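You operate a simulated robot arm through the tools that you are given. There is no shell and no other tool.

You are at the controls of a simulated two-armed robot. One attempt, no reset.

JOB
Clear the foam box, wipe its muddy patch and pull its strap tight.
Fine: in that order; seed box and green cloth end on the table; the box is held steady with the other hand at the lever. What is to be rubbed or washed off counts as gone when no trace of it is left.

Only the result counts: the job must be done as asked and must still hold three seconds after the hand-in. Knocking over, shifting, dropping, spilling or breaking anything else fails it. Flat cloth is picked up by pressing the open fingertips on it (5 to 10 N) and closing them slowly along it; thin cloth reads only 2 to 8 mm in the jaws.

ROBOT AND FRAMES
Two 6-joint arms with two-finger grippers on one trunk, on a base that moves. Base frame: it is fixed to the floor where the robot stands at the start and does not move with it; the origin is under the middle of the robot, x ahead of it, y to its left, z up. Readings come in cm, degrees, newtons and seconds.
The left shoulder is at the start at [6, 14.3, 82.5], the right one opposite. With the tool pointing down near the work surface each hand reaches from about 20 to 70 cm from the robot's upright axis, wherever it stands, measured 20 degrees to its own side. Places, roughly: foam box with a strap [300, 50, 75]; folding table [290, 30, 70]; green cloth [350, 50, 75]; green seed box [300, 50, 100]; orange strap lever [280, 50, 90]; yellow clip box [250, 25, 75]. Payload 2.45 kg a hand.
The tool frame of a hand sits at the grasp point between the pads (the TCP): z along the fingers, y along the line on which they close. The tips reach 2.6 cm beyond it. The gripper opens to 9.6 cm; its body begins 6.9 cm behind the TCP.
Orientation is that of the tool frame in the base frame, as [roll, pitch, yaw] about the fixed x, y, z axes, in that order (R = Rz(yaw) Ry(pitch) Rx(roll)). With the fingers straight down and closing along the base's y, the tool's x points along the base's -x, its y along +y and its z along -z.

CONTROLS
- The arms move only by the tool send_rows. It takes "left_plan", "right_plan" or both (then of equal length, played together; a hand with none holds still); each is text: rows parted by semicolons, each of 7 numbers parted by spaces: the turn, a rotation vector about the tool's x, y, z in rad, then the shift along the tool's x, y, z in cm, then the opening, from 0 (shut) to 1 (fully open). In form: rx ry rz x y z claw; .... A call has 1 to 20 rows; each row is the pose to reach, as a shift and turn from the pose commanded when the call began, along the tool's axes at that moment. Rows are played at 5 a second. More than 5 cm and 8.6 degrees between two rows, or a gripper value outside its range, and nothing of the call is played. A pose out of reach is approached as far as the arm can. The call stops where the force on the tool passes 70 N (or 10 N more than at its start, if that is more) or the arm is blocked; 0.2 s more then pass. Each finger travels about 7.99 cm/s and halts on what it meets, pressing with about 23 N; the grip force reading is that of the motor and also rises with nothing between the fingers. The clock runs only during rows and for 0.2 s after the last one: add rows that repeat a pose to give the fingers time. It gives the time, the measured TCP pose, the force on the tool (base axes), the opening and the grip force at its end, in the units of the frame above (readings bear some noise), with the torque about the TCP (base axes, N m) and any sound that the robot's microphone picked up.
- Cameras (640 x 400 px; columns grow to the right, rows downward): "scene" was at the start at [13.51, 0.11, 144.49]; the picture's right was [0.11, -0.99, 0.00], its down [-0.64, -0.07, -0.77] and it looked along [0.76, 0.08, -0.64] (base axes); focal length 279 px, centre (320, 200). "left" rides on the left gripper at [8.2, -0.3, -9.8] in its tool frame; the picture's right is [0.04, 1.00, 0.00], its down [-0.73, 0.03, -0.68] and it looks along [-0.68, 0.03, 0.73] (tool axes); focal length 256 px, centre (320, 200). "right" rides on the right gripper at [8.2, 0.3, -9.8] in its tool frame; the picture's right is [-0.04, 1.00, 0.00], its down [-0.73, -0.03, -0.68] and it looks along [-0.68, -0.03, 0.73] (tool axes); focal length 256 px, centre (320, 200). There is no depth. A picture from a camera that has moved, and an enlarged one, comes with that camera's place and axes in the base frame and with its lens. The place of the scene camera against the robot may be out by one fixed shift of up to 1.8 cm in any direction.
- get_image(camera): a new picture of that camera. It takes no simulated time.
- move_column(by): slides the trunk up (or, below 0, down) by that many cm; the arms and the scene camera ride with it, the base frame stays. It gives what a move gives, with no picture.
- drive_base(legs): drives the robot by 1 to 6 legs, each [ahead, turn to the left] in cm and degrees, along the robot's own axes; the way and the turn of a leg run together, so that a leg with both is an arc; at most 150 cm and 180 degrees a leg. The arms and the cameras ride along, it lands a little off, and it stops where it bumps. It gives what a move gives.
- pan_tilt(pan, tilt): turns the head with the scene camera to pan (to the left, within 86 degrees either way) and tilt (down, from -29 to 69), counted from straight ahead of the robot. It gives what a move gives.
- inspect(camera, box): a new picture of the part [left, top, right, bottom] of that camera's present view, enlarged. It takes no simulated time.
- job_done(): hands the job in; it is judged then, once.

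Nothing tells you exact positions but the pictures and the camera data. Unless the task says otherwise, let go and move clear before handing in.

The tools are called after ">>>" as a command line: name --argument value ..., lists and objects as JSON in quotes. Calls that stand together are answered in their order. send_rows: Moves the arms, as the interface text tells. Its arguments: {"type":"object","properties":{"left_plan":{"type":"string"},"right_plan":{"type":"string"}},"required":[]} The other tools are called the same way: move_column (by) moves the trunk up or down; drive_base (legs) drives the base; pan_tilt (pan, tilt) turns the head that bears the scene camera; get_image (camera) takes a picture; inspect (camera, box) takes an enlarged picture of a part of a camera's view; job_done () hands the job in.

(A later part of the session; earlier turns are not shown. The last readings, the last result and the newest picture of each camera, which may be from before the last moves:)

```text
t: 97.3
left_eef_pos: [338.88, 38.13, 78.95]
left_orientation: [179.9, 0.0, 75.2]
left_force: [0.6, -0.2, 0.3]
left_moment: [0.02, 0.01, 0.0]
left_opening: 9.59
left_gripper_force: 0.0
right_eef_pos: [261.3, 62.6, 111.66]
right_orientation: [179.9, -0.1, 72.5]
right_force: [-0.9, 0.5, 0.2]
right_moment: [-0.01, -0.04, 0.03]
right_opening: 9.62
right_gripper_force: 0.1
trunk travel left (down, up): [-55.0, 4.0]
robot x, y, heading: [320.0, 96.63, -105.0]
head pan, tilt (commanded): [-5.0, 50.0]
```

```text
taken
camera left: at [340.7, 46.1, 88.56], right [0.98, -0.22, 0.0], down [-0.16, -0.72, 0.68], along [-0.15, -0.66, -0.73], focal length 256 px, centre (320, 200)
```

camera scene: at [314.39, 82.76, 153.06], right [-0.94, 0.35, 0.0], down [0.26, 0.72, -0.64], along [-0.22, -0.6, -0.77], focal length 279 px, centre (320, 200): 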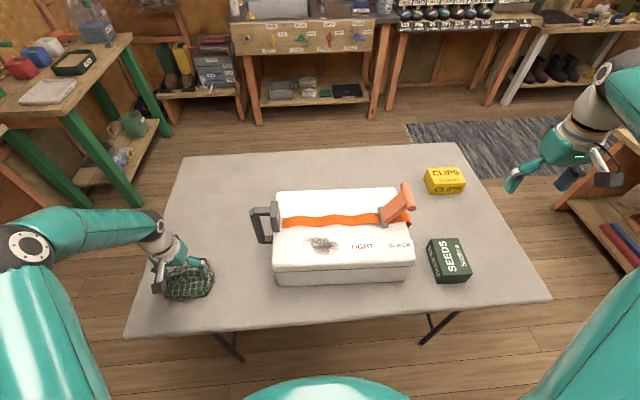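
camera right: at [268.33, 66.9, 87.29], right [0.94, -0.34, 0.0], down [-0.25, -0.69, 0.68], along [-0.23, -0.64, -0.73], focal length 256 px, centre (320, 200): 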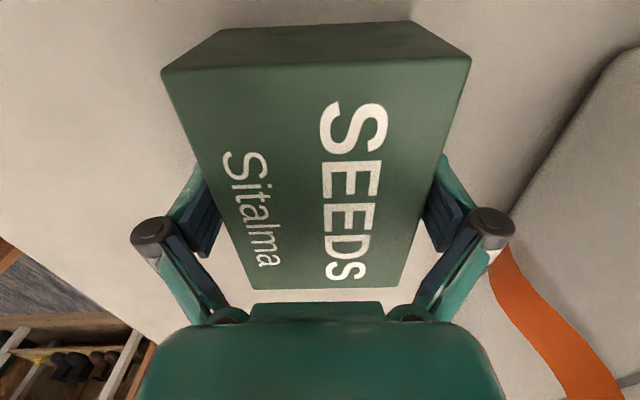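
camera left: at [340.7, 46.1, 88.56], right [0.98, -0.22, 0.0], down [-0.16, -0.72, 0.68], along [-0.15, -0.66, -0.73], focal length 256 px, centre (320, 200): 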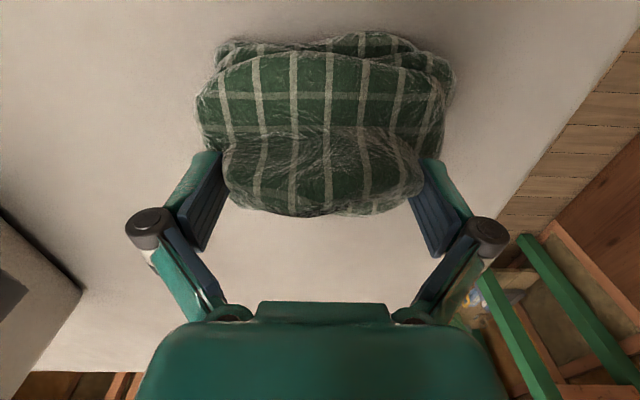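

>>> send_rows --left_plan "0 0 0 0 0 0.15 1; 0 0 0 0 0 0.3 1; 0 0 0 0 0 0.3 1"

>>> send_rows --left_plan "0 0 0 0 0 0.15 1; 0 0 0 0 0 0.3 1; 0 0 0 0 0 0.3 1"

>>> send_rows --left_plan "0 0 0 0 0 0.15 1; 0 0 0 0 0 0.3 1; 0 0 0 0 0 0.3 1"

>>> get_image --camera "left"

```text
t: 98.1
left_eef_pos: [338.99, 38.17, 78.6]
left_orientation: [179.9, 0.0, 75.2]
left_force: [-0.1, -0.4, 0.0]
left_moment: [-0.04, 0.01, 0.03]
left_opening: 9.61
left_gripper_force: 0.1
right_eef_pos: [261.29, 62.66, 111.57]
right_orientation: [180.0, -0.1, 72.6]
right_force: [-0.5, -0.9, 0.0]
right_moment: [0.0, -0.03, 0.02]
right_opening: 9.61
right_gripper_force: 0.0
trunk travel left (down, up): [-55.0, 4.0]
robot x, y, heading: [319.49, 97.11, -105.2]
head pan, tilt (commanded): [-5.0, 50.0]
```

```text
t: 98.9
left_eef_pos: [338.78, 38.26, 78.47]
left_orientation: [179.9, 0.1, 75.1]
left_force: [-0.4, 0.6, 7.8]
left_moment: [0.08, 0.2, 0.01]
left_opening: 9.61
left_gripper_force: 0.0
right_eef_pos: [261.36, 62.66, 111.64]
right_orientation: [179.8, -0.1, 72.5]
right_force: [0.4, -0.4, -0.2]
right_moment: [0.02, -0.01, -0.05]
right_opening: 9.59
right_gripper_force: 0.0
trunk travel left (down, up): [-55.0, 4.0]
robot x, y, heading: [319.75, 96.64, -105.2]
head pan, tilt (commanded): [-5.0, 50.0]
```

```text
t: 99.7
left_eef_pos: [338.99, 38.2, 78.43]
left_orientation: [179.8, 0.3, 75.2]
left_force: [0.4, 0.0, 31.0]
left_moment: [0.18, 0.26, 0.0]
left_opening: 9.63
left_gripper_force: 0.2
right_eef_pos: [261.41, 62.84, 111.69]
right_orientation: [179.9, 0.1, 72.5]
right_force: [0.1, -0.8, 0.4]
right_moment: [-0.01, 0.02, -0.04]
right_opening: 9.58
right_gripper_force: 0.1
trunk travel left (down, up): [-55.0, 4.0]
robot x, y, heading: [319.67, 96.8, -105.3]
head pan, tilt (commanded): [-5.0, 50.0]
```

```text
taken
camera left: at [340.67, 46.18, 87.96], right [0.98, -0.22, 0.0], down [-0.16, -0.71, 0.68], along [-0.15, -0.67, -0.73], focal length 256 px, centre (320, 200)
```

left: 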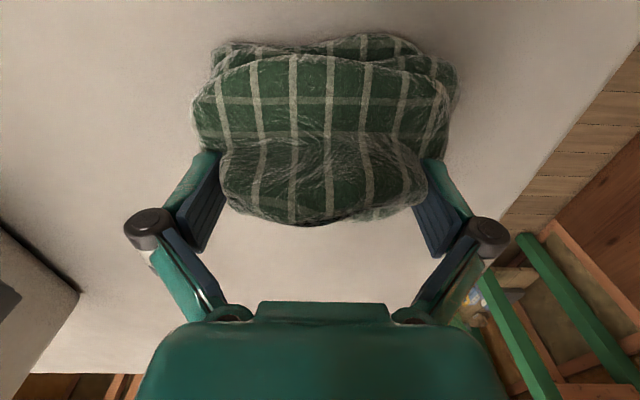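

Contact is now real on both fingertips (31 N, a bit much). I'll ease back to around 8 N and begin closing slowly.

>>> send_rows --left_plan "0 0 0 0 0 -0.25 1; 0 0 0 0 0 -0.25 1"

```text
t: 100.3
left_eef_pos: [338.82, 38.2, 78.43]
left_orientation: [179.9, 0.2, 75.1]
left_force: [-0.6, -5.2, 20.8]
left_moment: [-0.02, -0.03, 0.05]
left_opening: 9.64
left_gripper_force: 0.2
right_eef_pos: [261.34, 62.74, 111.61]
right_orientation: [179.9, 0.0, 72.6]
right_force: [-0.3, -0.6, -0.3]
right_moment: [-0.02, 0.03, 0.01]
right_opening: 9.6
right_gripper_force: 0.1
trunk travel left (down, up): [-55.0, 4.0]
robot x, y, heading: [319.77, 96.88, -105.2]
head pan, tilt (commanded): [-5.0, 50.0]
```

>>> send_rows --left_plan "0 0 0 0 0 -0.22 1; 0 0 0 0 0 -0.22 1"

```text
t: 100.9
left_eef_pos: [338.92, 38.39, 78.54]
left_orientation: [-180.0, -0.2, 75.0]
left_force: [0.2, -1.7, 6.7]
left_moment: [-0.05, -0.08, -0.08]
left_opening: 9.6
left_gripper_force: 0.1
right_eef_pos: [261.24, 62.62, 111.52]
right_orientation: [179.9, 0.0, 72.5]
right_force: [0.0, 0.7, 0.0]
right_moment: [0.04, -0.03, -0.01]
right_opening: 9.6
right_gripper_force: 0.1
trunk travel left (down, up): [-55.0, 4.0]
robot x, y, heading: [319.63, 97.01, -105.2]
head pan, tilt (commanded): [-5.0, 50.0]
```

At 6.7 N now; I'll close the fingers slowly along the cloth.

>>> send_rows --left_plan "0 0 0 0 0 0 0.96; 0 0 0 0 0 0 0.92; 0 0 0 0 0 0 0.88; 0 0 0 0 0 0 0.84; 0 0 0 0 0 0 0.8; 0 0 0 0 0 0 0.76; 0 0 0 0 0 0 0.72; 0 0 0 0 0 0 0.68"

>>> get_image --camera "left"

```text
t: 102.7
left_eef_pos: [339.05, 38.27, 78.89]
left_orientation: [179.9, 0.3, 75.2]
left_force: [10.0, 0.1, 29.3]
left_moment: [0.12, -0.07, -0.03]
left_opening: 8.89
left_gripper_force: 23.1
right_eef_pos: [261.42, 62.94, 111.72]
right_orientation: [179.9, 0.1, 72.5]
right_force: [1.0, 0.7, 0.1]
right_moment: [0.05, 0.02, -0.01]
right_opening: 9.58
right_gripper_force: 0.0
trunk travel left (down, up): [-55.0, 4.0]
robot x, y, heading: [319.79, 96.39, -105.4]
head pan, tilt (commanded): [-5.0, 50.0]
```

```text
taken
camera left: at [340.78, 46.26, 88.35], right [0.98, -0.22, 0.0], down [-0.16, -0.71, 0.68], along [-0.15, -0.67, -0.73], focal length 256 px, centre (320, 200)
```

left: 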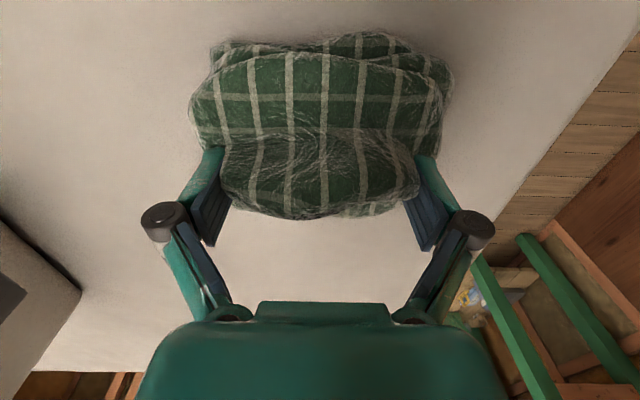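

The jaws stopped at 8.9 cm with full grip force: the cloth behaves as a solid wad between the fingers. I'll set the grip and try a small lift.

>>> send_rows --left_plan "0 0 0 0 0 -0.3 0.6; 0 0 0 0 0 -0.6 0.5; 0 0 0 0 0 -1.2 0.5; 0 0 0 0 0 -2 0.5; 0 0 0 0 0 -3 0.5; 0 0 0 0 0 -3 0.5"

>>> get_image --camera "left"

>>> inspect --camera "scene" --box '[120, 220, 240, 310]'

```text
t: 104.1
left_eef_pos: [338.98, 38.22, 81.64]
left_orientation: [-180.0, 0.0, 75.1]
left_force: [0.1, -0.3, -0.6]
left_moment: [0.01, 0.03, 0.0]
left_opening: 8.8
left_gripper_force: 22.7
right_eef_pos: [261.32, 62.62, 111.65]
right_orientation: [-180.0, -0.1, 72.5]
right_force: [-0.3, 1.1, -0.5]
right_moment: [0.01, 0.01, -0.02]
right_opening: 9.59
right_gripper_force: 0.1
trunk travel left (down, up): [-55.0, 4.0]
robot x, y, heading: [319.79, 96.41, -105.0]
head pan, tilt (commanded): [-5.0, 50.0]
```

```text
taken
camera left: at [340.68, 46.15, 91.13], right [0.98, -0.22, 0.0], down [-0.16, -0.72, 0.68], along [-0.15, -0.66, -0.73], focal length 256 px, centre (320, 200)
```

left: 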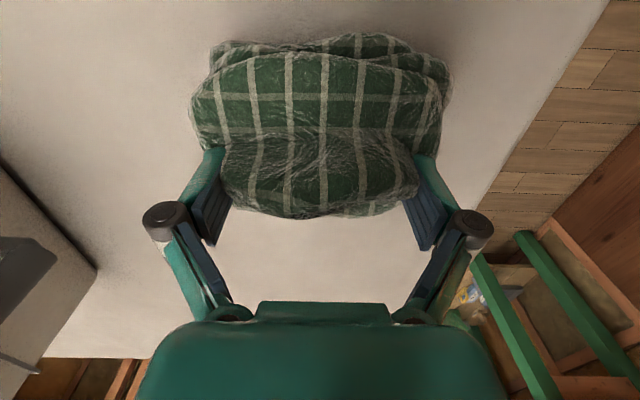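

```text
4.44 times, centred on (180, 265) of scene
camera zoom: at [314.39, 82.72, 153.06], right [-0.94, 0.35, 0.0], down [0.26, 0.72, -0.64], along [-0.22, -0.6, -0.77], focal length 1239 px, centre (942, -89)
```

zoom: 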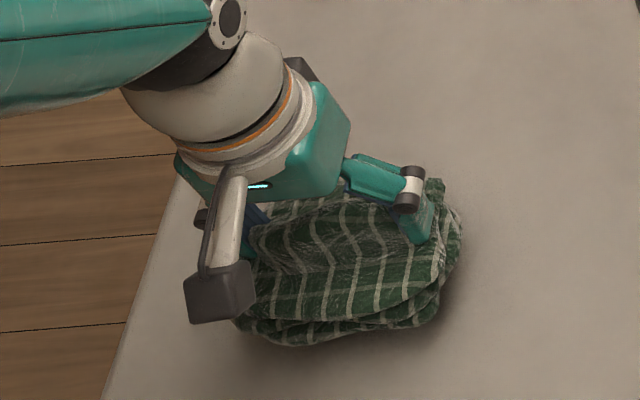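

The cloth wad is held and lifted; its flat underside is about 5.3 cm below the TCP. I'll raise it and carry it over the handle to above the muddy patch (about (301.5, 47.5)).

>>> send_rows --left_plan "0 0 0 0 0 -4 0.5; 0 0 0 0 0 -8 0.5; 0 0 0 0 0 -12.5 0.5; 0 0 0 0 0 -17 0.5; 0 0 0 0 0 -21 0.5; 0 0 0 0 -2.5 -23 0.5; 0 0 0 -0.1 -7 -23 0.5; 0 0 0 -0.2 -11.5 -23 0.5; 0 0 0 -0.3 -16 -23 0.5; 0 0 0 -0.4 -20.5 -23 0.5; 0 0 0 -0.6 -25 -23 0.5; 0 0 0 -0.7 -29.5 -23 0.5; 0 0 0 -0.9 -34 -23 0.5; 0 0 0 -1 -37.5 -23 0.5; 0 0 0 -1 -39.3 -23 0.5; 0 0 0 -1 -39.3 -23 0.5"

>>> get_image --camera "scene"

>>> get_image --camera "left"

>>> get_image --camera "right"

```text
t: 107.5
left_eef_pos: [300.71, 47.32, 104.51]
left_orientation: [179.9, 0.0, 75.1]
left_force: [0.4, -0.4, -0.8]
left_moment: [-0.01, 0.04, -0.02]
left_opening: 8.82
left_gripper_force: 22.7
right_eef_pos: [261.45, 62.51, 111.7]
right_orientation: [-180.0, -0.1, 72.5]
right_force: [0.6, 0.6, 0.3]
right_moment: [0.02, 0.01, -0.03]
right_opening: 9.6
right_gripper_force: 0.0
trunk travel left (down, up): [-55.0, 4.0]
robot x, y, heading: [319.68, 96.94, -105.0]
head pan, tilt (commanded): [-5.0, 50.0]
```

```text
taken
camera scene: at [314.41, 82.75, 153.06], right [-0.94, 0.35, 0.0], down [0.26, 0.72, -0.64], along [-0.22, -0.6, -0.77], focal length 279 px, centre (320, 200)
```

scene: 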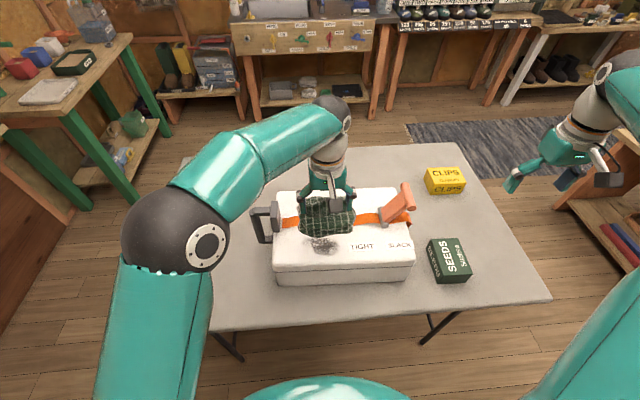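

```text
taken
camera left: at [302.44, 55.28, 114.07], right [0.98, -0.22, 0.0], down [-0.16, -0.72, 0.68], along [-0.15, -0.66, -0.73], focal length 256 px, centre (320, 200)
```

left: 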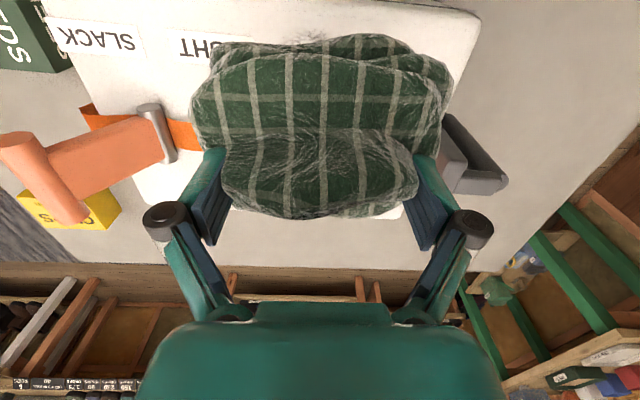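

```text
taken
camera right: at [264.09, 70.21, 121.39], right [0.94, -0.34, 0.0], down [-0.25, -0.69, 0.68], along [-0.23, -0.64, -0.73], focal length 256 px, centre (320, 200)
```

right: 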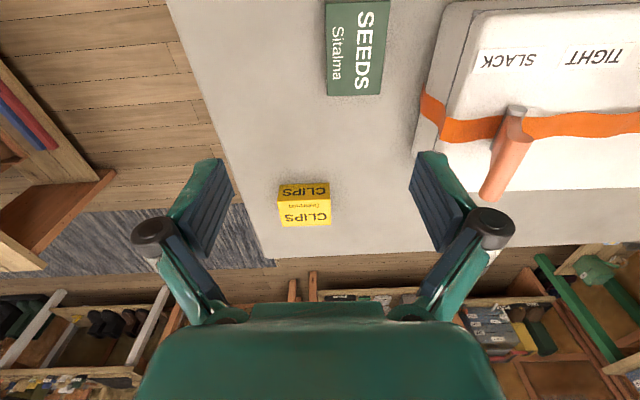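

The cloth wad is over the patch, clear of handle and strap. I'll lower it to just above the lid and then creep.

>>> send_rows --left_plan "0 0 0 0 0 2.5 0.5; 0 0 0 0 0 5 0.5; 0 0 0 0 0 7 0.5; 0 0 0 0 0 8.5 0.5; 0 0 0 0 0 9.5 0.5; 0 0 0 0 0 9.5 0.5"

>>> send_rows --left_plan "0 0 0 0 0 0.3 0.5; 0 0 0 0 0 0.6 0.5; 0 0 0 0 0 0.6 0.5"

>>> send_rows --left_plan "0 0 0 0 0 0.3 0.5; 0 0 0 0 0 0.3 0.5"

```text
t: 108.9
left_eef_pos: [300.81, 47.37, 94.94]
left_orientation: [179.8, 0.0, 75.2]
left_force: [0.4, -0.3, -0.5]
left_moment: [0.0, 0.01, -0.01]
left_opening: 8.79
left_gripper_force: 23.5
right_eef_pos: [261.4, 62.62, 111.65]
right_orientation: [180.0, -0.1, 72.5]
right_force: [0.4, 0.1, 1.0]
right_moment: [-0.01, 0.0, 0.0]
right_opening: 9.58
right_gripper_force: 0.2
trunk travel left (down, up): [-55.0, 4.0]
robot x, y, heading: [319.74, 96.5, -105.3]
head pan, tilt (commanded): [-5.0, 50.0]
```

```text
t: 109.7
left_eef_pos: [300.74, 47.3, 94.57]
left_orientation: [179.9, 0.0, 75.2]
left_force: [-0.3, -0.3, 0.1]
left_moment: [0.01, -0.03, 0.01]
left_opening: 8.82
left_gripper_force: 22.7
right_eef_pos: [261.23, 62.63, 111.52]
right_orientation: [179.9, -0.1, 72.5]
right_force: [-0.1, 0.1, -0.1]
right_moment: [0.03, 0.0, -0.01]
right_opening: 9.57
right_gripper_force: 0.0
trunk travel left (down, up): [-55.0, 4.0]
robot x, y, heading: [319.71, 96.64, -105.3]
head pan, tilt (commanded): [-5.0, 50.0]
```

```text
t: 110.3
left_eef_pos: [300.59, 47.27, 94.15]
left_orientation: [179.9, 0.0, 75.2]
left_force: [-0.4, -0.1, -0.2]
left_moment: [0.0, 0.01, 0.0]
left_opening: 8.8
left_gripper_force: 22.7
right_eef_pos: [261.39, 62.54, 111.6]
right_orientation: [179.9, -0.1, 72.5]
right_force: [0.4, -0.4, -0.2]
right_moment: [-0.01, -0.01, -0.01]
right_opening: 9.59
right_gripper_force: 0.0
trunk travel left (down, up): [-55.0, 4.0]
robot x, y, heading: [319.58, 96.82, -105.1]
head pan, tilt (commanded): [-5.0, 50.0]
```

>>> send_rows --left_plan "0 0 0 0 0 0.3 0.5; 0 0 0 0 0 0.3 0.5"

>>> send_rows --left_plan "0 0 0 0 0 0.3 0.5; 0 0 0 0 0 0.3 0.5"

>>> send_rows --left_plan "0 0 0 0 0 0.2 0.5; 0 0 0 0 0 0.2 0.5"

```text
t: 110.9
left_eef_pos: [300.57, 47.19, 93.82]
left_orientation: [179.8, 0.0, 75.2]
left_force: [0.3, 0.7, -1.8]
left_moment: [-0.02, -0.02, 0.04]
left_opening: 8.82
left_gripper_force: 22.8
right_eef_pos: [261.35, 62.64, 111.57]
right_orientation: [180.0, -0.2, 72.5]
right_force: [0.2, 1.0, -0.2]
right_moment: [-0.01, 0.0, -0.02]
right_opening: 9.61
right_gripper_force: 0.0
trunk travel left (down, up): [-55.0, 4.0]
robot x, y, heading: [320.02, 96.89, -105.2]
head pan, tilt (commanded): [-5.0, 50.0]
```

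```text
t: 111.5
left_eef_pos: [300.76, 47.27, 93.57]
left_orientation: [179.9, 0.1, 75.3]
left_force: [0.0, 0.5, -0.7]
left_moment: [0.02, 0.0, -0.01]
left_opening: 8.79
left_gripper_force: 23.1
right_eef_pos: [261.37, 62.53, 111.66]
right_orientation: [179.9, -0.1, 72.5]
right_force: [-1.0, 0.0, 0.1]
right_moment: [-0.01, -0.03, 0.0]
right_opening: 9.6
right_gripper_force: 0.0
trunk travel left (down, up): [-55.0, 4.0]
robot x, y, heading: [319.34, 96.64, -105.4]
head pan, tilt (commanded): [-5.0, 50.0]
```

```text
t: 112.1
left_eef_pos: [300.74, 47.21, 93.3]
left_orientation: [180.0, 0.0, 75.2]
left_force: [0.0, 0.5, -0.4]
left_moment: [0.0, -0.02, 0.02]
left_opening: 8.79
left_gripper_force: 22.6
right_eef_pos: [261.25, 62.57, 111.57]
right_orientation: [179.9, -0.1, 72.5]
right_force: [0.2, 0.6, 0.2]
right_moment: [0.02, 0.02, -0.02]
right_opening: 9.62
right_gripper_force: 0.0
trunk travel left (down, up): [-55.0, 4.0]
robot x, y, heading: [319.62, 96.68, -105.6]
head pan, tilt (commanded): [-5.0, 50.0]
```

>>> send_rows --left_plan "0 0 0 0 0 0.2 0.5; 0 0 0 0 0 0.2 0.5"

>>> send_rows --left_plan "0 0 0 0 0 0.2 0.5; 0 0 0 0 0 0.2 0.5"

>>> send_rows --left_plan "0 0 0 0 0 0.2 0.5; 0 0 0 0 0 0.2 0.5"

>>> inspect --camera "scene" --box '[240, 160, 420, 290]'

```text
t: 112.7
left_eef_pos: [300.66, 47.38, 93.05]
left_orientation: [179.8, 0.0, 75.2]
left_force: [0.9, -0.2, -0.2]
left_moment: [0.03, 0.01, 0.0]
left_opening: 8.79
left_gripper_force: 23.0
right_eef_pos: [261.33, 62.66, 111.67]
right_orientation: [179.9, -0.1, 72.6]
right_force: [0.0, 0.6, 0.7]
right_moment: [-0.01, 0.03, -0.01]
right_opening: 9.61
right_gripper_force: 0.0
trunk travel left (down, up): [-55.0, 4.0]
robot x, y, heading: [319.98, 96.85, -105.5]
head pan, tilt (commanded): [-5.0, 50.0]
```

```text
t: 113.3
left_eef_pos: [300.62, 47.35, 92.89]
left_orientation: [179.9, 0.1, 75.2]
left_force: [0.4, 0.1, -0.7]
left_moment: [0.0, -0.01, 0.02]
left_opening: 8.8
left_gripper_force: 23.0
right_eef_pos: [261.35, 62.66, 111.7]
right_orientation: [179.9, -0.1, 72.5]
right_force: [0.2, 0.0, 0.0]
right_moment: [-0.01, -0.02, 0.02]
right_opening: 9.6
right_gripper_force: 0.0
trunk travel left (down, up): [-55.0, 4.0]
robot x, y, heading: [319.9, 96.99, -105.4]
head pan, tilt (commanded): [-5.0, 50.0]
```

```text
t: 113.9
left_eef_pos: [300.62, 47.41, 92.86]
left_orientation: [180.0, 0.1, 75.2]
left_force: [-0.5, -0.2, 10.5]
left_moment: [0.11, -0.02, -0.01]
left_opening: 8.81
left_gripper_force: 22.9
right_eef_pos: [261.38, 62.75, 111.79]
right_orientation: [180.0, 0.0, 72.4]
right_force: [-0.2, -0.3, 0.5]
right_moment: [0.02, 0.01, 0.0]
right_opening: 9.62
right_gripper_force: 0.1
trunk travel left (down, up): [-55.0, 4.0]
robot x, y, heading: [319.55, 96.2, -105.2]
head pan, tilt (commanded): [-5.0, 50.0]
```

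```text
3.08 times, centred on (330, 225) of scene
camera zoom: at [314.43, 82.86, 153.09], right [-0.94, 0.35, 0.0], down [0.26, 0.72, -0.64], along [-0.22, -0.6, -0.77], focal length 858 px, centre (289, 123)
```

zoom: 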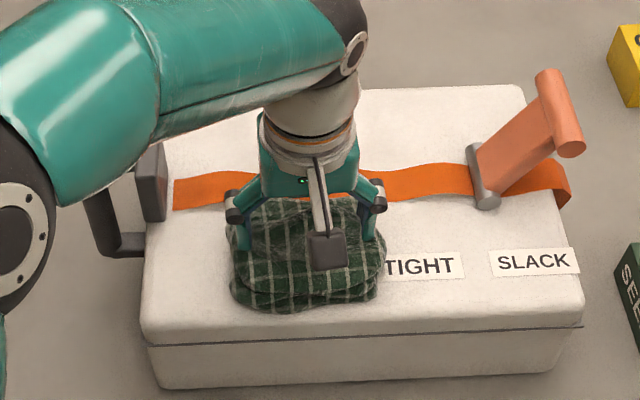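

Contact at 10.5 N with the cloth flat on the patch. I'll now rub back and forth over it.

>>> send_rows --left_plan "0 0 0 0 -1 0 0.5; 0 0 0 0 -2 0 0.5; 0 0 0 0 -3 0 0.5; 0 0 0 0.5 -2 0 0.5; 0 0 0 0.5 -1 0 0.5; 0 0 0 0.5 0 0 0.5; 0 0 0 0.5 1 0 0.5; 0 0 0 0.5 2 0 0.5; 0 0 0 1 1 0 0.5; 0 0 0 1 0 0 0.5; 0 0 0 1 -1 0 0.5; 0 0 0 1 -2 0 0.5; 0 0 0 0 -2 0 0.5; 0 0 0 0 -1 0 0.5; 0 0 0 0 0 0 0.5; 0 0 0 0 1 0 0.5; 0 0 0 0 2 0 0.5; 0 0 0 1 2 0 0.5; 0 0 0 1 1 0 0.5; 0 0 0 0 0 0 0.5"

>>> inspect --camera "scene" --box '[240, 160, 420, 290]'

```text
t: 118.1
left_eef_pos: [300.8, 47.39, 92.84]
left_orientation: [-180.0, 0.0, 75.1]
left_force: [4.9, 4.5, 20.9]
left_moment: [0.08, -0.08, 0.06]
left_opening: 8.8
left_gripper_force: 22.9
right_eef_pos: [261.46, 62.76, 111.71]
right_orientation: [-180.0, 0.1, 72.5]
right_force: [-0.6, 0.4, 0.1]
right_moment: [-0.02, -0.03, 0.01]
right_opening: 9.61
right_gripper_force: 0.1
trunk travel left (down, up): [-55.0, 4.0]
robot x, y, heading: [319.54, 96.54, -105.1]
head pan, tilt (commanded): [-5.0, 50.0]
```

```text
3.08 times, centred on (330, 225) of scene
camera zoom: at [314.57, 83.05, 153.1], right [-0.94, 0.35, 0.0], down [0.26, 0.72, -0.64], along [-0.22, -0.6, -0.77], focal length 858 px, centre (289, 123)
```

zoom: 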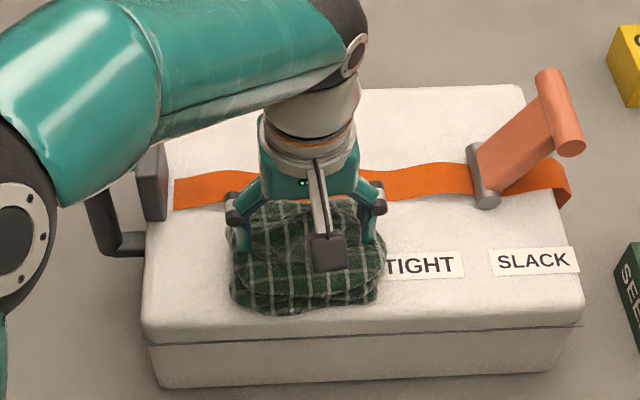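

The box stayed put. One more rubbing pass, then I'll lift and check.

>>> send_rows --left_plan "0 0 0 0 -1 0 0.5; 0 0 0 0 -2 0 0.5; 0 0 0 0 -3 0 0.5; 0 0 0 0.7 -3 0 0.5; 0 0 0 0.7 -2 0 0.5; 0 0 0 0.7 -1 0 0.5; 0 0 0 0.7 0 0 0.5; 0 0 0 0.7 1 0 0.5; 0 0 0 0.7 2 0 0.5; 0 0 0 -0.4 2 0 0.5; 0 0 0 -0.4 1 0 0.5; 0 0 0 -0.4 0 0 0.5; 0 0 0 -0.4 -1 0 0.5; 0 0 0 -0.4 -2 0 0.5; 0 0 0 0.5 -1 0 0.5; 0 0 0 0.5 0 0 0.5; 0 0 0 0.5 1 0 0.5; 0 0 0 0 2 0 0.5; 0 0 0 0 1 0 0.5; 0 0 0 0 0 0 0.5"

>>> send_rows --left_plan "0 0 0 0 0 -1 0.5; 0 0 0 0 0 -3 0.5; 0 0 0 0 0 -6 0.5; 0 0 0 -1.5 0 -10 0.5; 0 0 0 -4 0 -13 0.5; 0 0 0 -4 0 -13 0.5"

>>> inspect --camera "scene" --box '[240, 160, 420, 290]'

>>> get_image --camera "scene"

```text
t: 122.3
left_eef_pos: [300.81, 47.32, 92.96]
left_orientation: [179.9, 0.2, 75.2]
left_force: [5.1, -4.6, 20.5]
left_moment: [0.0, -0.27, -0.08]
left_opening: 8.84
left_gripper_force: 23.0
right_eef_pos: [261.45, 62.68, 111.67]
right_orientation: [-180.0, 0.0, 72.5]
right_force: [-0.7, 1.0, -0.4]
right_moment: [0.01, -0.01, 0.0]
right_opening: 9.6
right_gripper_force: 0.0
trunk travel left (down, up): [-55.0, 4.0]
robot x, y, heading: [319.89, 96.5, -105.2]
head pan, tilt (commanded): [-5.0, 50.0]
```

```text
t: 123.7
left_eef_pos: [299.76, 43.6, 105.88]
left_orientation: [179.9, 0.1, 75.1]
left_force: [0.1, -0.6, -0.1]
left_moment: [-0.03, -0.02, 0.01]
left_opening: 8.78
left_gripper_force: 22.6
right_eef_pos: [261.36, 62.57, 111.69]
right_orientation: [-180.0, 0.0, 72.5]
right_force: [-0.5, 0.2, 0.0]
right_moment: [-0.01, 0.01, 0.01]
right_opening: 9.62
right_gripper_force: 0.0
trunk travel left (down, up): [-55.0, 4.0]
robot x, y, heading: [319.78, 97.01, -105.1]
head pan, tilt (commanded): [-5.0, 50.0]
```

```text
3.08 times, centred on (330, 225) of scene
camera zoom: at [314.43, 82.82, 153.07], right [-0.94, 0.35, 0.0], down [0.26, 0.72, -0.64], along [-0.22, -0.6, -0.77], focal length 858 px, centre (289, 123)
```

zoom: 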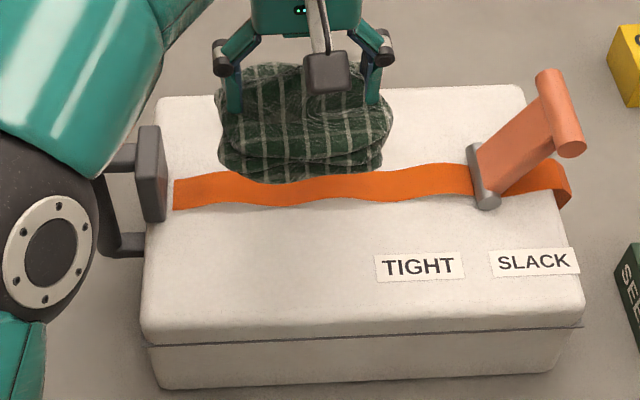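

```text
taken
camera scene: at [314.43, 82.82, 153.07], right [-0.94, 0.35, 0.0], down [0.26, 0.72, -0.64], along [-0.22, -0.6, -0.77], focal length 279 px, centre (320, 200)
```

scene: 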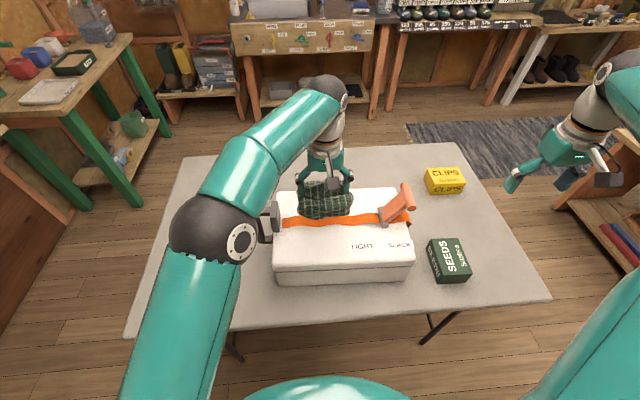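

The patch looks gone; I'll enlarge that area to check for leftover traces.

>>> inspect --camera "scene" --box '[270, 210, 370, 272]'

>>> get_image --camera "right"

```text
6.40 times, centred on (320, 241) of scene
camera zoom: at [314.43, 82.82, 153.07], right [-0.94, 0.35, 0.0], down [0.26, 0.72, -0.64], along [-0.22, -0.6, -0.77], focal length 1784 px, centre (320, -62)
```

zoom: 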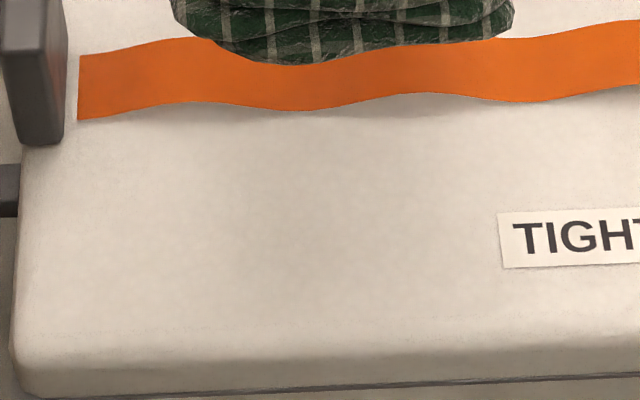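

```text
taken
camera right: at [264.09, 70.27, 121.41], right [0.94, -0.34, 0.0], down [-0.25, -0.69, 0.68], along [-0.23, -0.64, -0.73], focal length 256 px, centre (320, 200)
```

right: 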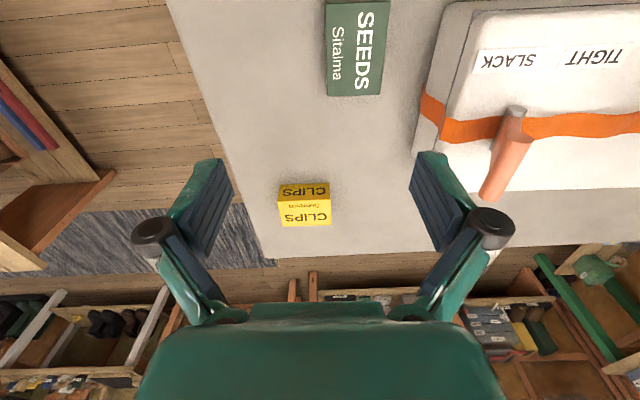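

Only an extremely faint tint might remain, so to be safe I'll rub the spot again with two more passes.

>>> send_rows --left_plan "0 0 0 2 0 3 0.5; 0 0 0 4 0 6.5 0.5; 0 0 0 4 0 10 0.5; 0 0 0 4 0 12 0.5; 0 0 0 4 0 12.9 0.5; 0 0 0 4 -1 12.95 0.5; 0 0 0 4 -2 12.95 0.5; 0 0 0 4 -3 12.95 0.5; 0 0 0 5 -3 12.95 0.5; 0 0 0 5 -2 12.95 0.5; 0 0 0 5 -1 12.95 0.5; 0 0 0 5 0 12.95 0.5; 0 0 0 5 1 12.95 0.5; 0 0 0 5 2 12.95 0.5; 0 0 0 4 2 12.95 0.5; 0 0 0 3.5 1 12.95 0.5; 0 0 0 3.5 0 12.95 0.5; 0 0 0 3.5 -1 12.95 0.5; 0 0 0 4 -1 12.95 0.5; 0 0 0 4 0 12.95 0.5"

>>> send_rows --left_plan "0 0 0 0 -1 0 0.5; 0 0 0 0 -2 0 0.5; 0 0 0 0 -3 0 0.5; 0 0 0 0.7 -3 0 0.5; 0 0 0 0.7 -2 0 0.5; 0 0 0 0.7 -1 0 0.5; 0 0 0 0.7 0 0 0.5; 0 0 0 0.7 1 0 0.5; 0 0 0 0.7 2 0 0.5; 0 0 0 -0.4 2 0 0.5; 0 0 0 -0.4 1 0 0.5; 0 0 0 -0.4 0 0 0.5; 0 0 0 -0.4 -1 0 0.5; 0 0 0 -0.4 -2 0 0.5; 0 0 0 0.5 -1 0 0.5; 0 0 0 0.5 0 0 0.5; 0 0 0 0.5 1 0 0.5; 0 0 0 0 2 0 0.5; 0 0 0 0 1 0 0.5; 0 0 0 0 0 0 0.5"

>>> send_rows --left_plan "0 0 0 0 0 -1 0.5; 0 0 0 0 0 -3 0.5; 0 0 0 0 0 -6 0.5; 0 0 0 -1.5 0 -10 0.5; 0 0 0 -4 0 -13 0.5; 0 0 0 -4 0 -13 0.5"

>>> inspect --camera "scene" --box '[270, 210, 370, 272]'

```text
t: 127.9
left_eef_pos: [300.62, 47.47, 92.89]
left_orientation: [-179.9, 0.0, 75.2]
left_force: [-5.9, 3.2, 16.2]
left_moment: [-0.16, -0.04, -0.07]
left_opening: 8.82
left_gripper_force: 22.9
right_eef_pos: [261.38, 62.72, 111.72]
right_orientation: [180.0, 0.0, 72.5]
right_force: [-0.2, 0.2, 0.2]
right_moment: [0.02, -0.01, -0.03]
right_opening: 9.61
right_gripper_force: 0.0
trunk travel left (down, up): [-55.0, 4.0]
robot x, y, heading: [319.56, 96.7, -105.0]
head pan, tilt (commanded): [-5.0, 50.0]
```

```text
t: 132.1
left_eef_pos: [300.83, 47.28, 92.89]
left_orientation: [179.9, 0.1, 75.2]
left_force: [3.7, -3.4, 15.7]
left_moment: [0.04, -0.11, -0.07]
left_opening: 8.81
left_gripper_force: 22.7
right_eef_pos: [261.43, 62.74, 111.71]
right_orientation: [180.0, 0.0, 72.5]
right_force: [-0.1, -0.5, 0.8]
right_moment: [-0.01, 0.02, 0.0]
right_opening: 9.61
right_gripper_force: 0.0
trunk travel left (down, up): [-55.0, 4.0]
robot x, y, heading: [319.85, 96.82, -105.3]
head pan, tilt (commanded): [-5.0, 50.0]
```

```text
t: 133.5
left_eef_pos: [299.71, 43.42, 105.86]
left_orientation: [179.9, 0.0, 75.1]
left_force: [-0.6, -0.1, -0.6]
left_moment: [-0.02, 0.04, -0.02]
left_opening: 8.81
left_gripper_force: 22.7
right_eef_pos: [261.45, 62.54, 111.64]
right_orientation: [-180.0, 0.1, 72.5]
right_force: [-0.4, -0.8, -0.6]
right_moment: [0.0, 0.04, 0.01]
right_opening: 9.62
right_gripper_force: 0.0
trunk travel left (down, up): [-55.0, 4.0]
robot x, y, heading: [319.7, 96.73, -105.2]
head pan, tilt (commanded): [-5.0, 50.0]
```

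```text
6.40 times, centred on (320, 241) of scene
camera zoom: at [314.43, 82.82, 153.07], right [-0.94, 0.35, 0.0], down [0.26, 0.72, -0.64], along [-0.22, -0.6, -0.77], focal length 1784 px, centre (320, -62)
```

zoom: 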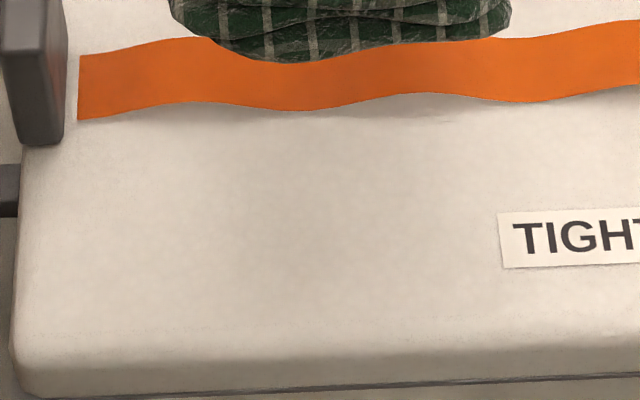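

The lid looks clean. I'll zoom in once more near the strap's edge where a tiny mark shows.

>>> inspect --camera "scene" --box '[285, 215, 345, 252]'

>>> inspect --camera "scene" --box '[290, 228, 340, 260]'

```text
10.67 times, centred on (315, 234) of scene
camera zoom: at [314.43, 82.82, 153.07], right [-0.94, 0.35, 0.0], down [0.26, 0.72, -0.64], along [-0.22, -0.6, -0.77], focal length 2974 px, centre (373, -157)
```

zoom: 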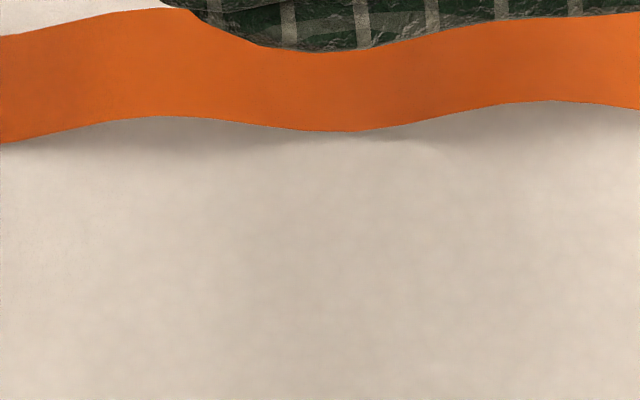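

```text
12.50 times, centred on (315, 244) of scene
camera zoom: at [314.43, 82.82, 153.07], right [-0.94, 0.35, 0.0], down [0.26, 0.72, -0.64], along [-0.22, -0.6, -0.77], focal length 3485 px, centre (382, -350)
```

zoom: 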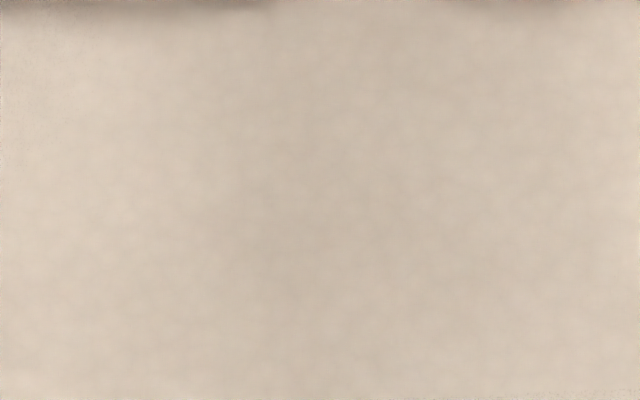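

The lid area reads uniform, perhaps with soft shading from the hand above. I'll carry the cloth back over its table spot and then recheck the lid unobstructed.

>>> send_rows --left_plan "0 0 0 0.6 4.5 0 0.5; 0 0 0 1.2 9 0 0.5; 0 0 0 1.8 13.5 0 0.5; 0 0 0 2.4 18 0 0.5; 0 0 0 3 22.5 0 0.5; 0 0 0 3.6 27 0 0.5; 0 0 0 4.2 31.5 0 0.5; 0 0 0 4.7 36 0 0.5; 0 0 0 5 39.3 2 0.5; 0 0 0 5 39.3 6 0.5; 0 0 0 5 39.3 6 0.5"

>>> inspect --camera "scene" --box '[250, 180, 430, 292]'

>>> inspect --camera "scene" --box '[285, 215, 365, 265]'

>>> get_image --camera "scene"

```text
t: 135.9
left_eef_pos: [338.93, 38.35, 99.72]
left_orientation: [179.8, 0.1, 75.1]
left_force: [-0.1, 0.0, -0.3]
left_moment: [-0.02, -0.01, 0.03]
left_opening: 8.76
left_gripper_force: 22.9
right_eef_pos: [261.35, 62.62, 111.74]
right_orientation: [180.0, 0.0, 72.4]
right_force: [-0.2, 0.0, -0.1]
right_moment: [0.02, -0.01, 0.0]
right_opening: 9.61
right_gripper_force: 0.1
trunk travel left (down, up): [-55.0, 4.0]
robot x, y, heading: [319.58, 96.57, -105.1]
head pan, tilt (commanded): [-5.0, 50.0]
```

```text
3.56 times, centred on (340, 236) of scene
camera zoom: at [314.42, 82.82, 153.07], right [-0.94, 0.35, 0.0], down [0.26, 0.72, -0.64], along [-0.22, -0.6, -0.77], focal length 991 px, centre (249, 72)
```

zoom: 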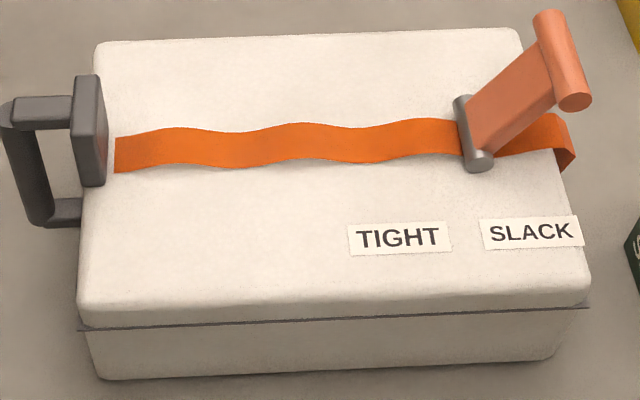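

```text
8.00 times, centred on (325, 240) of scene
camera zoom: at [314.42, 82.82, 153.07], right [-0.94, 0.35, 0.0], down [0.26, 0.72, -0.64], along [-0.22, -0.6, -0.77], focal length 2230 px, centre (280, -120)
```

zoom: 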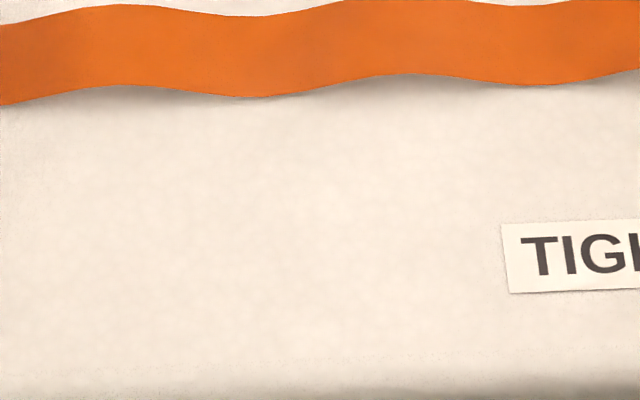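

```text
taken
camera scene: at [314.42, 82.82, 153.07], right [-0.94, 0.35, 0.0], down [0.26, 0.72, -0.64], along [-0.22, -0.6, -0.77], focal length 279 px, centre (320, 200)
```

scene: 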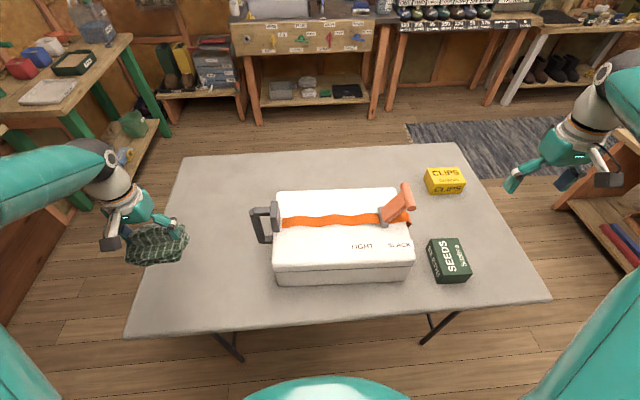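

The mud is completely gone and the box hasn't moved. Now I'll lower the cloth back onto the table.

>>> send_rows --left_plan "0 0 0 0 0 4 0.5; 0 0 0 0 0 8 0.5; 0 0 0 0 0 12 0.5; 0 0 0 0 0 16 0.5; 0 0 0 0 0 18.5 0.5; 0 0 0 0 0 19.5 0.5; 0 0 0 0 0 19.5 0.5"

>>> send_rows --left_plan "0 0 0 0 0 0.4 0.5; 0 0 0 0 0 0.8 0.5; 0 0 0 0 0 0.8 0.5"

>>> send_rows --left_plan "0 0 0 0 0 0.3 0.5; 0 0 0 0 0 0.3 0.5"

```text
t: 137.5
left_eef_pos: [338.95, 38.15, 80.21]
left_orientation: [180.0, 0.0, 75.2]
left_force: [-0.1, -0.8, -1.0]
left_moment: [0.02, -0.01, 0.01]
left_opening: 8.79
left_gripper_force: 22.4
right_eef_pos: [261.33, 62.74, 111.68]
right_orientation: [-180.0, -0.2, 72.5]
right_force: [-0.7, 0.7, -0.6]
right_moment: [-0.03, -0.02, 0.01]
right_opening: 9.62
right_gripper_force: 0.0
trunk travel left (down, up): [-55.0, 4.0]
robot x, y, heading: [319.72, 96.47, -105.2]
head pan, tilt (commanded): [-5.0, 50.0]
```

```text
t: 138.3
left_eef_pos: [338.94, 38.16, 79.51]
left_orientation: [179.9, 0.0, 75.3]
left_force: [0.2, -0.2, -0.5]
left_moment: [-0.01, 0.01, 0.01]
left_opening: 8.79
left_gripper_force: 22.8
right_eef_pos: [261.38, 62.74, 111.62]
right_orientation: [-180.0, 0.0, 72.5]
right_force: [-0.1, 0.6, 0.5]
right_moment: [0.03, -0.01, 0.0]
right_opening: 9.6
right_gripper_force: 0.1
trunk travel left (down, up): [-55.0, 4.0]
robot x, y, heading: [319.67, 96.62, -105.1]
head pan, tilt (commanded): [-5.0, 50.0]
```

```text
t: 138.9
left_eef_pos: [338.88, 38.2, 79.26]
left_orientation: [179.9, 0.0, 75.2]
left_force: [0.4, -0.6, 0.0]
left_moment: [0.0, -0.02, 0.01]
left_opening: 8.8
left_gripper_force: 23.1
right_eef_pos: [261.42, 62.52, 111.75]
right_orientation: [180.0, -0.1, 72.5]
right_force: [-0.3, 0.2, -0.3]
right_moment: [0.03, -0.02, 0.04]
right_opening: 9.59
right_gripper_force: 0.1
trunk travel left (down, up): [-55.0, 4.0]
robot x, y, heading: [319.79, 96.57, -105.4]
head pan, tilt (commanded): [-5.0, 50.0]
```

>>> send_rows --left_plan "0 0 0 0 0 0.3 0.5; 0 0 0 0 0 0.3 0.5"

>>> send_rows --left_plan "0 0 0 0 0 0.25 0.5; 0 0 0 0 0 0.25 0.5"

```text
t: 139.5
left_eef_pos: [338.89, 38.08, 78.87]
left_orientation: [179.9, 0.0, 75.2]
left_force: [-0.5, -0.4, 0.4]
left_moment: [0.0, -0.03, 0.02]
left_opening: 8.81
left_gripper_force: 22.6
right_eef_pos: [261.28, 62.59, 111.6]
right_orientation: [180.0, -0.1, 72.5]
right_force: [0.1, 0.8, 0.3]
right_moment: [0.0, 0.02, -0.03]
right_opening: 9.61
right_gripper_force: 0.1
trunk travel left (down, up): [-55.0, 4.0]
robot x, y, heading: [319.54, 96.85, -105.4]
head pan, tilt (commanded): [-5.0, 50.0]
```

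```text
t: 140.1
left_eef_pos: [338.96, 38.13, 78.93]
left_orientation: [179.9, 0.2, 75.2]
left_force: [0.2, 0.7, 15.3]
left_moment: [0.37, 0.6, -0.05]
left_opening: 8.82
left_gripper_force: 23.3
right_eef_pos: [261.28, 62.62, 111.8]
right_orientation: [179.9, 0.0, 72.5]
right_force: [0.1, -0.4, 0.6]
right_moment: [0.02, -0.01, -0.05]
right_opening: 9.59
right_gripper_force: 0.0
trunk travel left (down, up): [-55.0, 4.0]
robot x, y, heading: [319.76, 96.86, -105.3]
head pan, tilt (commanded): [-5.0, 50.0]
```

The cloth is down on the table. I'll ease off, open and lift clear.

>>> send_rows --left_plan "0 0 0 0 0 -0.15 0.5; 0 0 0 0 0 -0.15 0.8; 0 0 0 0 0 -0.15 1; 0 0 0 0 0 -0.15 1; 0 0 0 0 0 -0.15 1"

>>> send_rows --left_plan "0 0 0 0 0 -1 1; 0 0 0 0 0 -2.5 1; 0 0 0 0 0 -5 1; 0 0 0 0 0 -9 1; 0 0 0 0 0 -13.5 1; 0 0 0 0 0 -18 1; 0 0 0 0 0 -22 1; 0 0 0 0 0 -26 1; 0 0 0 0 0 -26 1"

>>> get_image --camera "scene"

>>> get_image --camera "left"

```text
t: 141.3
left_eef_pos: [338.84, 38.14, 78.79]
left_orientation: [179.9, 0.0, 75.3]
left_force: [-0.9, 0.0, -1.4]
left_moment: [0.03, 0.0, 0.03]
left_opening: 9.61
left_gripper_force: 0.2
right_eef_pos: [261.2, 62.61, 111.6]
right_orientation: [179.9, -0.1, 72.5]
right_force: [0.5, 0.4, -1.6]
right_moment: [0.01, -0.03, 0.02]
right_opening: 9.63
right_gripper_force: 0.1
trunk travel left (down, up): [-55.0, 4.0]
robot x, y, heading: [319.59, 96.39, -105.1]
head pan, tilt (commanded): [-5.0, 50.0]
```

```text
t: 143.3
left_eef_pos: [338.95, 38.3, 104.9]
left_orientation: [180.0, -0.1, 75.1]
left_force: [0.0, -0.4, 0.1]
left_moment: [0.0, 0.02, -0.01]
left_opening: 9.58
left_gripper_force: 0.1
right_eef_pos: [261.28, 62.56, 111.57]
right_orientation: [-180.0, -0.1, 72.5]
right_force: [1.0, 0.0, -1.2]
right_moment: [-0.02, -0.01, -0.01]
right_opening: 9.58
right_gripper_force: 0.0
trunk travel left (down, up): [-55.0, 4.0]
robot x, y, heading: [320.0, 96.8, -105.6]
head pan, tilt (commanded): [-5.0, 50.0]
```

```text
taken
camera scene: at [314.4, 82.71, 153.06], right [-0.94, 0.35, 0.0], down [0.26, 0.72, -0.64], along [-0.22, -0.6, -0.77], focal length 279 px, centre (320, 200)
```

scene: 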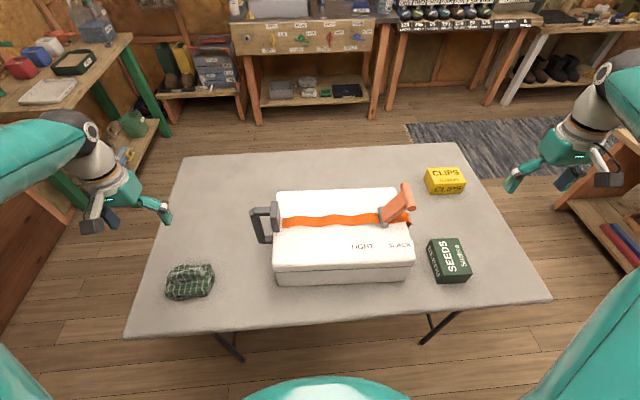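

```text
taken
camera left: at [340.72, 46.11, 114.49], right [0.98, -0.22, 0.0], down [-0.16, -0.72, 0.68], along [-0.15, -0.66, -0.73], focal length 256 px, centre (320, 200)
```

left: 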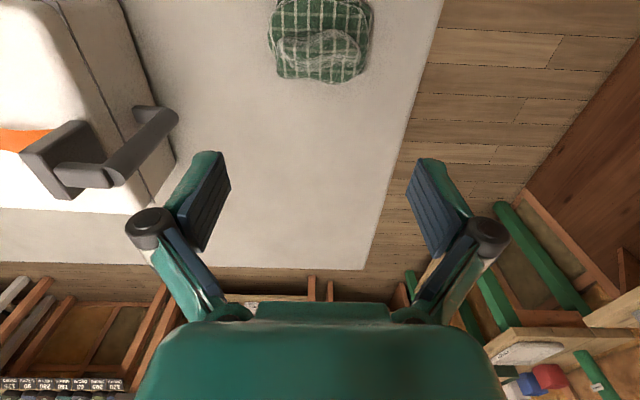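

Cloth is back on the table. Next I look closely at the handle to choose the left hand's hold.

>>> inspect --camera "left" --box '[0, 80, 240, 230]'

>>> inspect --camera "scene" --box '[235, 185, 315, 260]'

```text
2.67 times, centred on (120, 155) of left
camera zoom: at [340.72, 46.11, 114.49], right [0.98, -0.22, 0.0], down [-0.16, -0.72, 0.68], along [-0.15, -0.66, -0.73], focal length 683 px, centre (853, 320)
```

zoom: 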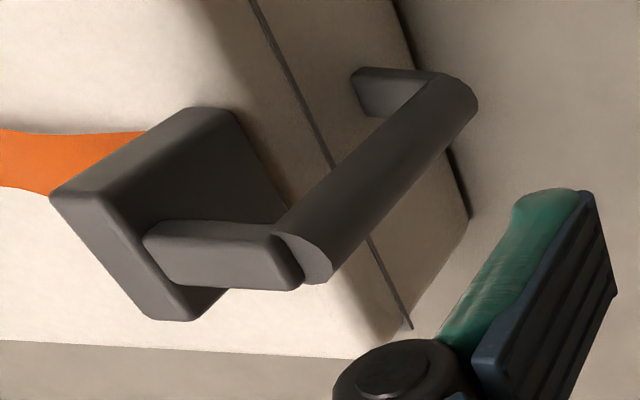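

```text
5.33 times, centred on (275, 222) of scene
camera zoom: at [314.4, 82.71, 153.06], right [-0.94, 0.35, 0.0], down [0.26, 0.72, -0.64], along [-0.22, -0.6, -0.77], focal length 1487 px, centre (560, 80)
```

zoom: 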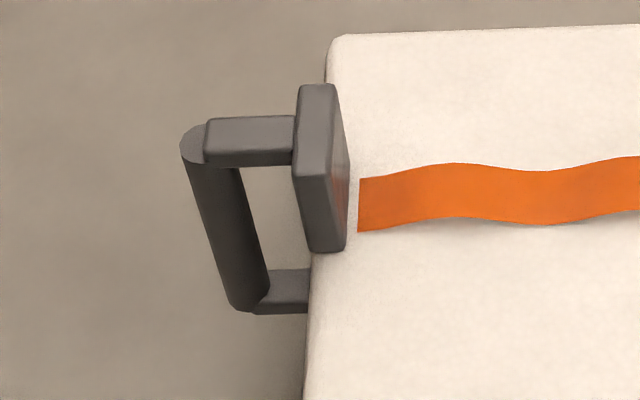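

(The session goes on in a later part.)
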